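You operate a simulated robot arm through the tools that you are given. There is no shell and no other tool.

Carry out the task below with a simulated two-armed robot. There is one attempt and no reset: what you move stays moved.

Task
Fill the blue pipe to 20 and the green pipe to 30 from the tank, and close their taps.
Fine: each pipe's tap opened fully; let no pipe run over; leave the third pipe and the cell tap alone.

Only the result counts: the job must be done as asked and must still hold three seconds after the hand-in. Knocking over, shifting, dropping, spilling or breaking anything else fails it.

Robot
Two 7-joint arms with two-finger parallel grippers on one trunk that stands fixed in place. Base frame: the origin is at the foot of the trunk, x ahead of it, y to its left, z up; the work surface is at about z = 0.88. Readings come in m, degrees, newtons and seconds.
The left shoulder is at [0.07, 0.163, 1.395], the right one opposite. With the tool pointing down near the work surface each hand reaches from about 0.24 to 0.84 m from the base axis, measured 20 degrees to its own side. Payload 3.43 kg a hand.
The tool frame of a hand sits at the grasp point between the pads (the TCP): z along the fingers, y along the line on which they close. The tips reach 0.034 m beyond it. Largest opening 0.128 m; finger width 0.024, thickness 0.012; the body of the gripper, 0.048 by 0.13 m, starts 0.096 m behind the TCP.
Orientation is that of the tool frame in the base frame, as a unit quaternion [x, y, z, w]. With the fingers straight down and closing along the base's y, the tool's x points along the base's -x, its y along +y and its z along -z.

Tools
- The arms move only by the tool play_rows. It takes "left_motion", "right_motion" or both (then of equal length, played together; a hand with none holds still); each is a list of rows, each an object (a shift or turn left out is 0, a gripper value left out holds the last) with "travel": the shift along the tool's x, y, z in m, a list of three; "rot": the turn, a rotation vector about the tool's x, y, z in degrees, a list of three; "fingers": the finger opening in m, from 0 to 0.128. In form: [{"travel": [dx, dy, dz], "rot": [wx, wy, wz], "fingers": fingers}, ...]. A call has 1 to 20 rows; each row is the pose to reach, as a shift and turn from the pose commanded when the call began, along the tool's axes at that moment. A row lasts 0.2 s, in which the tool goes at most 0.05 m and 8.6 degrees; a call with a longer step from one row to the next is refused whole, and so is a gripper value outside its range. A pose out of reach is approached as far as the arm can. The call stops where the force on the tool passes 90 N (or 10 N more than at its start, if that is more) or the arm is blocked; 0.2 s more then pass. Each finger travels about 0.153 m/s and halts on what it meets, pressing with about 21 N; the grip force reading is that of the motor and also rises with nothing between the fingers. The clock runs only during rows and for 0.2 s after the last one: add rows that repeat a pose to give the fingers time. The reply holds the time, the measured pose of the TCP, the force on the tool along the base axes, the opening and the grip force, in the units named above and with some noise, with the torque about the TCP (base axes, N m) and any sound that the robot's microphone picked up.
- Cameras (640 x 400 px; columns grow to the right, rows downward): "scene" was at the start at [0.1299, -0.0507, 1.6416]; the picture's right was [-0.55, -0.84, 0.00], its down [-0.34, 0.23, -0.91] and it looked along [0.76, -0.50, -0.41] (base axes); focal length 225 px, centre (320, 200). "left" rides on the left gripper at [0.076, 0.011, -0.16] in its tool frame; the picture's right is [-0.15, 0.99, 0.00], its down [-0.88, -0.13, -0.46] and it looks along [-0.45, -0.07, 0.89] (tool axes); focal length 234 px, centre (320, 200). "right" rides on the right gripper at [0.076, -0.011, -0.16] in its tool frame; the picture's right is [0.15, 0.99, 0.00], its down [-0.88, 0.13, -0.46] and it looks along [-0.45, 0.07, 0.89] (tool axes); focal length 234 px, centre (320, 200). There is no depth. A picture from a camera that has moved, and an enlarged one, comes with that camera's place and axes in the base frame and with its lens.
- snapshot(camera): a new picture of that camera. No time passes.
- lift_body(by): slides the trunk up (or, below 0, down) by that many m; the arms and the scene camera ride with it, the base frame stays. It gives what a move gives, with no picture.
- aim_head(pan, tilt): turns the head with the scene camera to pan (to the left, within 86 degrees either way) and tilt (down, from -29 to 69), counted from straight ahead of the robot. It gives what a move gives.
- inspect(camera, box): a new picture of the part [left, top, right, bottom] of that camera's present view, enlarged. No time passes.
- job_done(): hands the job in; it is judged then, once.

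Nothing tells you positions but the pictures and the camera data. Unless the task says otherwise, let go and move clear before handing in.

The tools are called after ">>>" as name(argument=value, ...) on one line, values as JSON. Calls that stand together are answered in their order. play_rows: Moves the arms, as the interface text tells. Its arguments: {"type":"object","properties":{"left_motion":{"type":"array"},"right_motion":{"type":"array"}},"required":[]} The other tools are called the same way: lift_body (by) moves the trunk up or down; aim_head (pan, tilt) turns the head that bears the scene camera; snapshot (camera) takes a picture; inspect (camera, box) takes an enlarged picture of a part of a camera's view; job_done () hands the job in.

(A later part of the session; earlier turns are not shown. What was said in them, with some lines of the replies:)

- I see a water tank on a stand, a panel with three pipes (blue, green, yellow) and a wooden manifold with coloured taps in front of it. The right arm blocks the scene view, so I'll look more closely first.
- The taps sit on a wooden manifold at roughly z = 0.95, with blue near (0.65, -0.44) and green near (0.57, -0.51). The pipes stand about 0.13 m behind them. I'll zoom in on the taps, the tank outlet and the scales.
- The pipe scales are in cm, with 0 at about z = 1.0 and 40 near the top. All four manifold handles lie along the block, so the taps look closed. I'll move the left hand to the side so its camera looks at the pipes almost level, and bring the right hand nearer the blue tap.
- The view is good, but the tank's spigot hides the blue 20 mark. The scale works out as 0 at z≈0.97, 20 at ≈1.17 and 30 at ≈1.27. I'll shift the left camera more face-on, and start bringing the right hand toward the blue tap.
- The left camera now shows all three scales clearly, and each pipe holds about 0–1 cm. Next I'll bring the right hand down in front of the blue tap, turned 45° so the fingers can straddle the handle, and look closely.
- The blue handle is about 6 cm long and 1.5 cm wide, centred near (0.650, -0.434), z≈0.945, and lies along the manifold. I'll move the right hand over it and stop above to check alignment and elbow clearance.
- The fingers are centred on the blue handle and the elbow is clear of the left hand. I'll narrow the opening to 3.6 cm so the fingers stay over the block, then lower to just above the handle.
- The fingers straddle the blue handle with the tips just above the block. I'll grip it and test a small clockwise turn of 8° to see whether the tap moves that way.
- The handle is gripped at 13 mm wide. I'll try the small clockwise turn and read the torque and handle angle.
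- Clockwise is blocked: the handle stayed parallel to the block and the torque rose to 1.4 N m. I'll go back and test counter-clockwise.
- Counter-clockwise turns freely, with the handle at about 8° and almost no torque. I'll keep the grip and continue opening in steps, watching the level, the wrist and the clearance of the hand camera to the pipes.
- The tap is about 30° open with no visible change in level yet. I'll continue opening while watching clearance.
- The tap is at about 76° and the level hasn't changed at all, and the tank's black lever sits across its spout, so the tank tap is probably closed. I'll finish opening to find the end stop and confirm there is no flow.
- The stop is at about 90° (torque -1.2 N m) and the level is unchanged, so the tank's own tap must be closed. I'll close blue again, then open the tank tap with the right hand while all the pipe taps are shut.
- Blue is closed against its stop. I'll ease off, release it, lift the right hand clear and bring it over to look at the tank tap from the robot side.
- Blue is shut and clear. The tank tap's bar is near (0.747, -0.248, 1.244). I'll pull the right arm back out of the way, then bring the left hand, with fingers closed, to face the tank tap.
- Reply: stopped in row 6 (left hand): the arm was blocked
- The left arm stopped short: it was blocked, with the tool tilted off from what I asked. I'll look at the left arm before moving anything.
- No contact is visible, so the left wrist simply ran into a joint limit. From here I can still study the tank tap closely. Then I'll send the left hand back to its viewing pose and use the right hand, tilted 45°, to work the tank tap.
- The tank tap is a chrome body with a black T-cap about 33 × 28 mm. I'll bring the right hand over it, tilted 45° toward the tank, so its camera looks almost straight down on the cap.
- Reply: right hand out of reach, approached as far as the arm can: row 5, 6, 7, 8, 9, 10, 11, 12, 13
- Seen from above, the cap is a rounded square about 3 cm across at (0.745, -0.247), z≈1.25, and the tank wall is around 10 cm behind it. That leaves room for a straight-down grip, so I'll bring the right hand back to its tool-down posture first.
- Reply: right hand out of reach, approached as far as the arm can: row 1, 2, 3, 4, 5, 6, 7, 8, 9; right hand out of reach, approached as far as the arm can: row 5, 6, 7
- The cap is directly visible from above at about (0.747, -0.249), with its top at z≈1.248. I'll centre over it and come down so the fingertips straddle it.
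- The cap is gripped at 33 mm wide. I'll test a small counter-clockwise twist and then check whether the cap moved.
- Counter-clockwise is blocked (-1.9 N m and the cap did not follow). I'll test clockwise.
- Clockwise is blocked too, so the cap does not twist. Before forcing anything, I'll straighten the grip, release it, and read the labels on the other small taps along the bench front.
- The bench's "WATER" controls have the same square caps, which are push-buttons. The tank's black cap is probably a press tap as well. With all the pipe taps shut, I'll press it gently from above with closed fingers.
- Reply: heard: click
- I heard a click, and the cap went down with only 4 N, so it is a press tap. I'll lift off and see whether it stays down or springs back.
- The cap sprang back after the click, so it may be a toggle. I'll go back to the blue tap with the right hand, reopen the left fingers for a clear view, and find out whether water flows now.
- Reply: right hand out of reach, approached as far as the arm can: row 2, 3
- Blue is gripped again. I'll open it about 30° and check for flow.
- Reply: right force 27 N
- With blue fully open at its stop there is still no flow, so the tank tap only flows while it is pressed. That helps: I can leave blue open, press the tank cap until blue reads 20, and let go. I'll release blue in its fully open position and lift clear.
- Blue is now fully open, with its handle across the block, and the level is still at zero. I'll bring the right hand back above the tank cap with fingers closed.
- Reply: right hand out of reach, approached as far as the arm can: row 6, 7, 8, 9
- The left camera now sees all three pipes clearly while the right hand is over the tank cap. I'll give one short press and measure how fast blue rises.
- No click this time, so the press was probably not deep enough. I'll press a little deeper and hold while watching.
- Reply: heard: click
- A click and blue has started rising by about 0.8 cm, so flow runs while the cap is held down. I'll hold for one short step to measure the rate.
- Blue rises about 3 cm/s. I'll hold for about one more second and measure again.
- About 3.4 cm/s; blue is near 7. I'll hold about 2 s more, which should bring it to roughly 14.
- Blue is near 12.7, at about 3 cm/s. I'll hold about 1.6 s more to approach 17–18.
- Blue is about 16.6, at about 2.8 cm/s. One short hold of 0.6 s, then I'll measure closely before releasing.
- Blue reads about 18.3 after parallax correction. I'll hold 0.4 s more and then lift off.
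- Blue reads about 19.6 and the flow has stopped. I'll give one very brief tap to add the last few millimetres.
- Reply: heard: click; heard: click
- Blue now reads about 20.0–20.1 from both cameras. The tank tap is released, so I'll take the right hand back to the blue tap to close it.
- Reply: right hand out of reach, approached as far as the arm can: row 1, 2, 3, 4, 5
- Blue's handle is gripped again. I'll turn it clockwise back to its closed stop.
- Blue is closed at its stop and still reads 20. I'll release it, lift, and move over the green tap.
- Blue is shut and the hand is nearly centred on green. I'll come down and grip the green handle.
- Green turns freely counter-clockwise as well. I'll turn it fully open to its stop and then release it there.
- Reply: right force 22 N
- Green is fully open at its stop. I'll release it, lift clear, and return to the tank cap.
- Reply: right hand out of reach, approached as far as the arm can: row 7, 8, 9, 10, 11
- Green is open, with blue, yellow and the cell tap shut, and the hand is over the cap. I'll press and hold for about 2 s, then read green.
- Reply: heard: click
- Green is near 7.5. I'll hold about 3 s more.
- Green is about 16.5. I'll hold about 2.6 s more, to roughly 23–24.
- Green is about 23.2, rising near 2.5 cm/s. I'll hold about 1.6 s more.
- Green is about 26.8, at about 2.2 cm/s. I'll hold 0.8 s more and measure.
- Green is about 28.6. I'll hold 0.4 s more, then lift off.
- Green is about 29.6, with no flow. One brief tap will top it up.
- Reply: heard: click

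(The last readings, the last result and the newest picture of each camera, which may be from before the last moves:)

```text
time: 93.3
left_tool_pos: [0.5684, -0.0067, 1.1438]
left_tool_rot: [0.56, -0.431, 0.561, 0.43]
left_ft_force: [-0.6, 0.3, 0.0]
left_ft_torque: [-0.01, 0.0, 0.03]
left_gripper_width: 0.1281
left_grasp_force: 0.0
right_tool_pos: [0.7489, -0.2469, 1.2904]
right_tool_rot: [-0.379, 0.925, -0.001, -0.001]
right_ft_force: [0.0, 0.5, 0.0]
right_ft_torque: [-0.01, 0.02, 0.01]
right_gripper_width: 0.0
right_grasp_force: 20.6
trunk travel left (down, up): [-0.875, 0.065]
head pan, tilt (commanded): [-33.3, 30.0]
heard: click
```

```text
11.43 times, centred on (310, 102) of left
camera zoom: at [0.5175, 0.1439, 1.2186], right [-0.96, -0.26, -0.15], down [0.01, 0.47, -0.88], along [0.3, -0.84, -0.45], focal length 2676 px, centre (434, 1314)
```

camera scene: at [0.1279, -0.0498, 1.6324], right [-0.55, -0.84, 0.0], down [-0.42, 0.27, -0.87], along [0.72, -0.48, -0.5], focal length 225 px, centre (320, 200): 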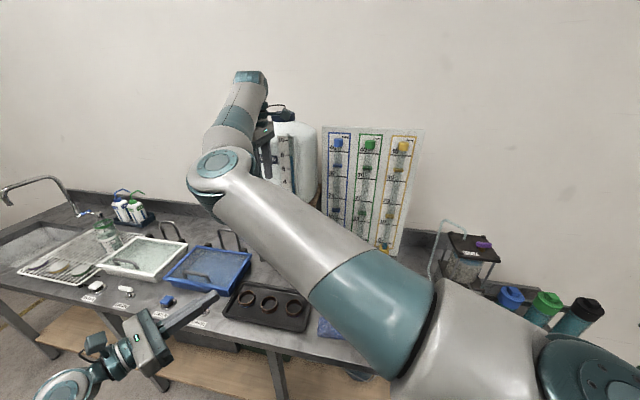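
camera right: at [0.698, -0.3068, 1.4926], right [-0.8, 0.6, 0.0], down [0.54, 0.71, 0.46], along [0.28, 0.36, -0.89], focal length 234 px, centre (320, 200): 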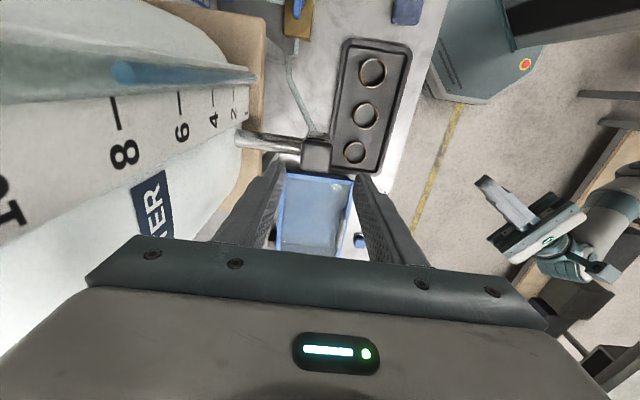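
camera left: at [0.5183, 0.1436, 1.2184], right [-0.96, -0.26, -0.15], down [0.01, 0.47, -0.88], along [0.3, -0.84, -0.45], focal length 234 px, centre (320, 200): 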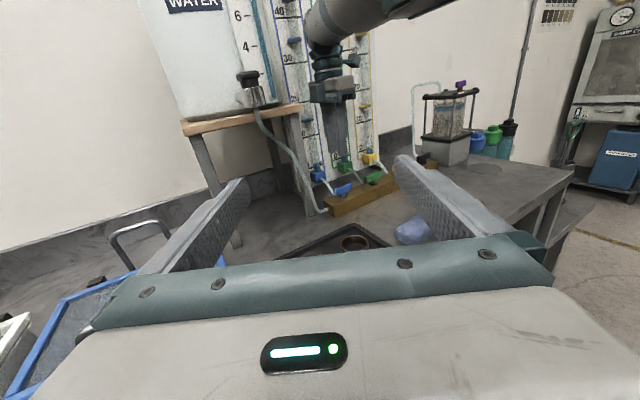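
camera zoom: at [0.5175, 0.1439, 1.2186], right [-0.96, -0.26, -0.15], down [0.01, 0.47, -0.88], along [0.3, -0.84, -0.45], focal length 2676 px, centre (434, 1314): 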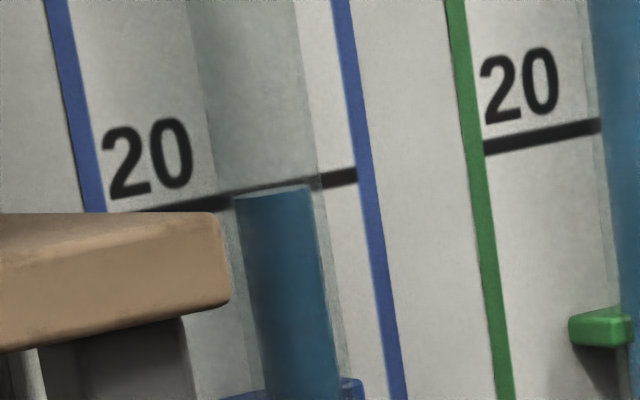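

Cross-checking both cameras gives blue ≈ 20.1 and green ≈ 30.0. Now I'll bring the right hand back to the green tap to close it.

>>> play_rows(right_motion=[{"travel": [0.02, 0.01, -0.03], "rot": [0, 0, -6]}, {"travel": [0.055, 0.015, -0.045], "rot": [0, 0, -12]}, {"travel": [0.095, 0.02, -0.05], "rot": [0, 0, -18]}, {"travel": [0.135, 0.02, -0.05], "rot": [0, 0, -24]}, {"travel": [0.175, 0.02, -0.05], "rot": [0, 0, -31]}, {"travel": [0.215, 0.02, -0.045], "rot": [0, 0, -38]}, {"travel": [0.25, 0.015, -0.03], "rot": [0, 0, -45]}, {"travel": [0.28, 0.01, -0.005], "rot": [0, 0, -52], "fingers": 0.036}, {"travel": [0.3, 0.0, 0.025], "rot": [0, 0, -59], "fingers": 0.036}, {"travel": [0.3126, -0.01, 0.06], "rot": [0, 0, -66]}, {"travel": [0.3126, -0.025, 0.095], "rot": [0, 0, -73]}, {"travel": [0.3126, -0.045, 0.125], "rot": [0, 0, -80]}, {"travel": [0.3126, -0.06, 0.15], "rot": [0, 0, -87]}, {"travel": [0.3126, -0.0677, 0.161], "rot": [0, 0, -92]}])

>>> inspect(camera="right", box=[200, 0, 440, 240])

>>> inspect(camera="left", box=[250, 0, 400, 220])

```text
time: 96.3
left_tool_pos: [0.5697, -0.0067, 1.1434]
left_tool_rot: [0.561, -0.431, 0.561, 0.43]
left_ft_force: [0.0, 0.3, -0.2]
left_ft_torque: [0.01, -0.02, -0.01]
left_gripper_width: 0.1282
left_grasp_force: 0.0
right_tool_pos: [0.5728, -0.5152, 1.1295]
right_tool_rot: [0.929, -0.37, 0.0, 0.0]
right_ft_force: [0.5, -0.5, 0.2]
right_ft_torque: [-0.01, 0.01, 0.0]
right_gripper_width: 0.0358
right_grasp_force: 0.1
right hand out of reach, approached as far as the arm can: row 1, 2, 3, 4, 5
trunk travel left (down, up): [-0.875, 0.065]
head pan, tilt (commanded): [-33.3, 30.0]
```

```text
1.67 times, centred on (320, 120) of right
camera zoom: at [0.6363, -0.5586, 1.2897], right [-0.57, -0.82, 0.0], down [-0.73, 0.51, 0.46], along [-0.37, 0.26, -0.89], focal length 390 px, centre (320, 333)
```

zoom: 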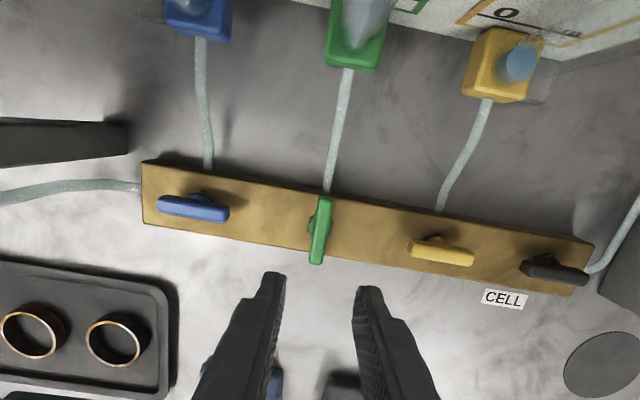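

```text
1.82 times, centred on (325, 110) of left
camera zoom: at [0.518, 0.1438, 1.2185], right [-0.96, -0.26, -0.15], down [0.01, 0.47, -0.88], along [0.3, -0.84, -0.45], focal length 426 px, centre (311, 364)
```

zoom: 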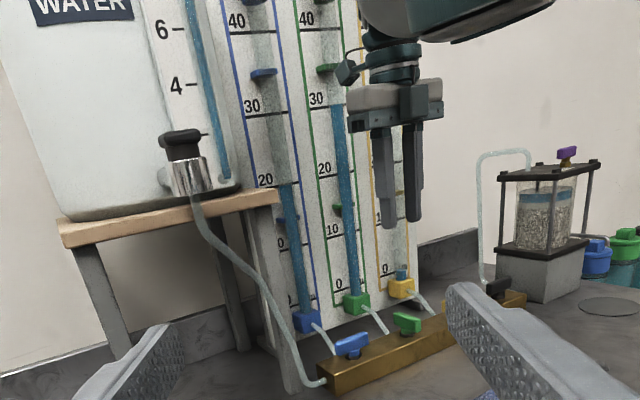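

>>> play_rows(right_motion=[{"travel": [0, 0, 0.04]}, {"travel": [0, 0, 0.08]}, {"travel": [0, 0, 0.12]}, {"travel": [0, 0, 0.145]}, {"travel": [0, 0, 0.159]}, {"travel": [0, 0, 0.159], "fingers": 0.0}, {"travel": [0, 0, 0.159], "fingers": 0.0}])

>>> inspect(camera="right", box=[200, 0, 440, 240])

```text
time: 97.9
left_tool_pos: [0.5707, -0.0061, 1.145]
left_tool_rot: [0.56, -0.431, 0.561, 0.43]
left_ft_force: [-0.2, 0.2, -0.3]
left_ft_torque: [-0.02, 0.0, 0.0]
left_gripper_width: 0.1283
left_grasp_force: 0.1
right_tool_pos: [0.5733, -0.5165, 0.97]
right_tool_rot: [0.929, -0.37, 0.0, 0.0]
right_ft_force: [-1.4, 3.1, -4.4]
right_ft_torque: [-0.02, -0.2, -0.97]
right_gripper_width: 0.0127
right_grasp_force: 45.0
trunk travel left (down, up): [-0.875, 0.065]
head pan, tilt (commanded): [-33.3, 30.0]
```

```text
1.67 times, centred on (320, 120) of right
camera zoom: at [0.6354, -0.559, 1.1294], right [-0.58, -0.82, 0.0], down [-0.73, 0.51, 0.46], along [-0.37, 0.26, -0.89], focal length 390 px, centre (320, 333)
```

zoom: 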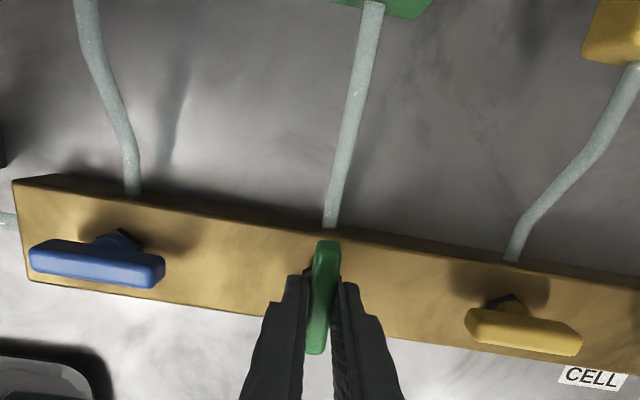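

Green's handle is gripped. I'll turn it clockwise to its closed stop.

>>> play_rows(right_motion=[{"rot": [0, 0, 8], "fingers": 0.0}, {"rot": [0, 0, 16], "fingers": 0.0}, {"rot": [0, 0, 24], "fingers": 0.0}, {"rot": [0, 0, 32], "fingers": 0.0}, {"rot": [0, 0, 40], "fingers": 0.0}, {"rot": [0, 0, 48], "fingers": 0.0}, {"rot": [0, 0, 56], "fingers": 0.0}, {"rot": [0, 0, 64], "fingers": 0.0}, {"rot": [0, 0, 72], "fingers": 0.0}, {"rot": [0, 0, 80], "fingers": 0.0}, {"rot": [0, 0, 88], "fingers": 0.0}, {"rot": [0, 0, 94], "fingers": 0.0}, {"rot": [0, 0, 96.5], "fingers": 0.0}])

>>> inspect(camera="right", box=[220, 40, 420, 240])

>>> inspect(camera="left", box=[270, 0, 400, 220])

```text
time: 100.7
left_tool_pos: [0.5712, -0.0069, 1.1432]
left_tool_rot: [0.561, -0.432, 0.561, 0.43]
left_ft_force: [-1.0, -0.1, 0.2]
left_ft_torque: [-0.01, 0.0, 0.0]
left_gripper_width: 0.1279
left_grasp_force: 0.0
right_tool_pos: [0.5731, -0.5149, 0.9695]
right_tool_rot: [-0.342, 0.94, 0.0, 0.0]
right_ft_force: [-8.2, 4.3, -19.9]
right_ft_torque: [-0.3, 0.56, 1.3]
right_gripper_width: 0.0141
right_grasp_force: 45.2
trunk travel left (down, up): [-0.875, 0.065]
head pan, tilt (commanded): [-33.3, 30.0]
```

```text
2.00 times, centred on (320, 140) of right
camera zoom: at [0.523, -0.5723, 1.1299], right [-0.75, 0.66, 0.0], down [0.59, 0.67, 0.45], along [0.3, 0.34, -0.89], focal length 468 px, centre (320, 320)
```

zoom: 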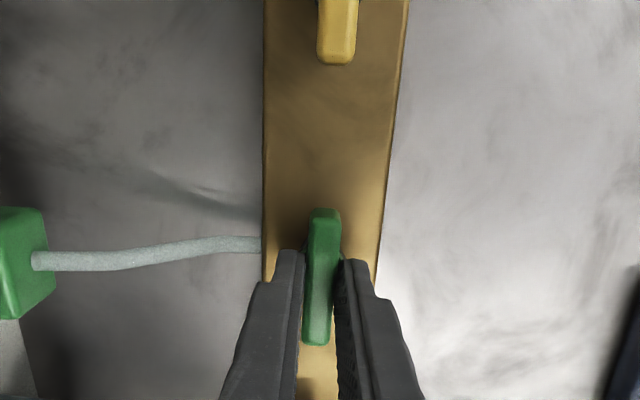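

```text
1.82 times, centred on (335, 110) of left
camera zoom: at [0.5185, 0.143, 1.2183], right [-0.96, -0.26, -0.15], down [0.01, 0.48, -0.88], along [0.3, -0.84, -0.45], focal length 426 px, centre (293, 364)
```

zoom: 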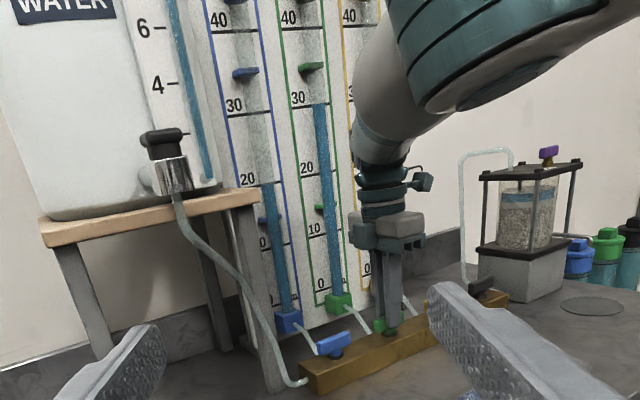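

Green is closed at its stop (1.3 N m). I'll release, lift and back the right hand well clear, then check everything.

>>> play_rows(right_motion=[{"fingers": 0.036}, {"fingers": 0.036}, {"travel": [0, 0, -0.04]}, {"travel": [0, 0, -0.08]}, {"travel": [0, 0, -0.12]}, {"travel": [0, 0.03, -0.155]}, {"travel": [0, 0.07, -0.18]}, {"travel": [0, 0.11, -0.2]}, {"travel": [0.03, 0.14, -0.22]}, {"travel": [0.06, 0.17, -0.24]}])

>>> inspect(camera="left", box=[250, 0, 400, 220])

>>> inspect(camera="left", box=[310, 45, 340, 80])

>>> inspect(camera="left", box=[295, 85, 325, 120])

>>> inspect(camera="right", box=[120, 0, 440, 240])

>>> snapshot(camera="scene")

```text
time: 102.9
left_tool_pos: [0.5687, -0.0062, 1.1444]
left_tool_rot: [0.56, -0.432, 0.562, 0.43]
left_ft_force: [-0.7, -0.7, 0.7]
left_ft_torque: [0.01, 0.01, 0.03]
left_gripper_width: 0.1281
left_grasp_force: 0.0
right_tool_pos: [0.4158, -0.422, 1.2113]
right_tool_rot: [-0.342, 0.94, -0.001, 0.0]
right_ft_force: [0.7, -0.4, 0.4]
right_ft_torque: [-0.01, -0.05, -0.04]
right_gripper_width: 0.0361
right_grasp_force: 0.1
trunk travel left (down, up): [-0.875, 0.065]
head pan, tilt (commanded): [-33.3, 30.0]
```

```text
1.82 times, centred on (325, 110) of left
camera zoom: at [0.5163, 0.1443, 1.2192], right [-0.96, -0.26, -0.15], down [0.01, 0.47, -0.88], along [0.3, -0.84, -0.45], focal length 426 px, centre (311, 364)
```

zoom: 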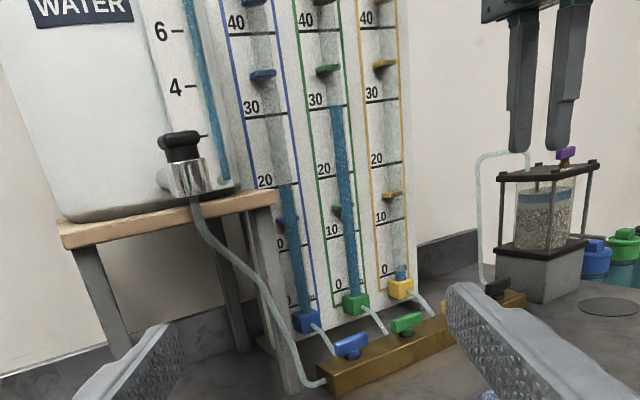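

```text
11.43 times, centred on (325, 62) of left
camera zoom: at [0.5163, 0.1443, 1.2192], right [-0.96, -0.26, -0.15], down [0.01, 0.47, -0.88], along [0.3, -0.84, -0.45], focal length 2676 px, centre (263, 1771)
```

zoom: 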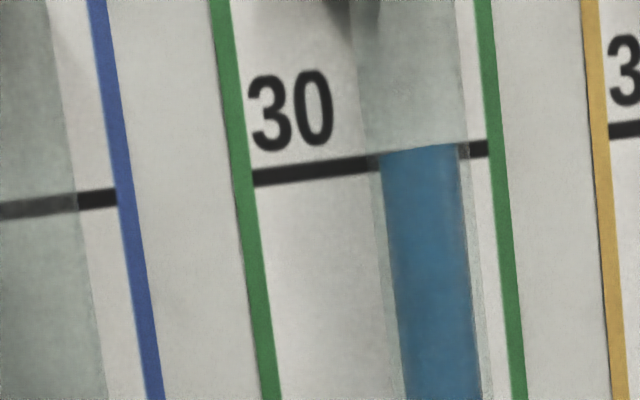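

```text
11.43 times, centred on (310, 102) of left
camera zoom: at [0.5163, 0.1443, 1.2192], right [-0.96, -0.26, -0.15], down [0.01, 0.47, -0.88], along [0.3, -0.84, -0.45], focal length 2676 px, centre (434, 1314)
```

zoom: 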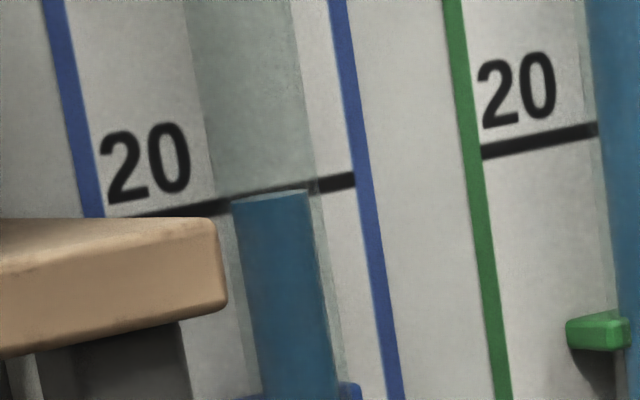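

```text
1.67 times, centred on (280, 120) of right
camera zoom: at [0.364, -0.4792, 1.3711], right [-0.75, 0.66, 0.0], down [0.59, 0.67, 0.46], along [0.3, 0.34, -0.89], focal length 390 px, centre (387, 333)
```

zoom: 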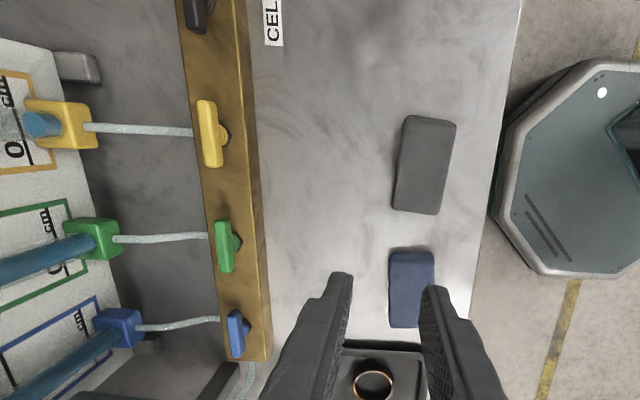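

```text
taken
camera scene: at [0.1265, -0.0492, 1.6325], right [-0.55, -0.84, 0.0], down [-0.42, 0.27, -0.87], along [0.72, -0.48, -0.5], focal length 225 px, centre (320, 200)
```

scene: 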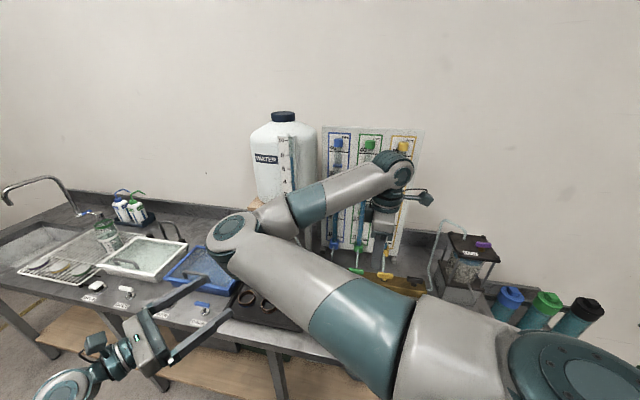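

Every manifold handle lies along the block again, so blue, green, yellow and the cell tap are all shut. Blue holds at about 20.1 and green at about 30.0, unchanged since I closed them; yellow is untouched, both hands are clear and nothing else has moved. I'm handing the job in.

>>> job_done()

```text
The job is handed in.
```

I filled the blue pipe to about 20.1 and the green pipe to about 30.0, then closed both taps. Those levels come from comparing the left and scene cameras. They had not changed when I checked just before handing in; the hand-in itself returned no verdict.

- **Tank tap:** The tank has its own press-to-flow tap, and no water moved until I pressed it. I opened each pipe's tap fully, held the tank tap down until the level was right, and let go. It springs shut by itself.
- **Before I understood the tank tap:** I opened and closed blue's tap once with no flow. I also tried to twist the tank tap's cap a few degrees each way; it did not turn.
- **Other limits:** No pipe ran over. I did not touch the third pipe's (yellow) tap or the cell tap, and both hands were clear at the end.
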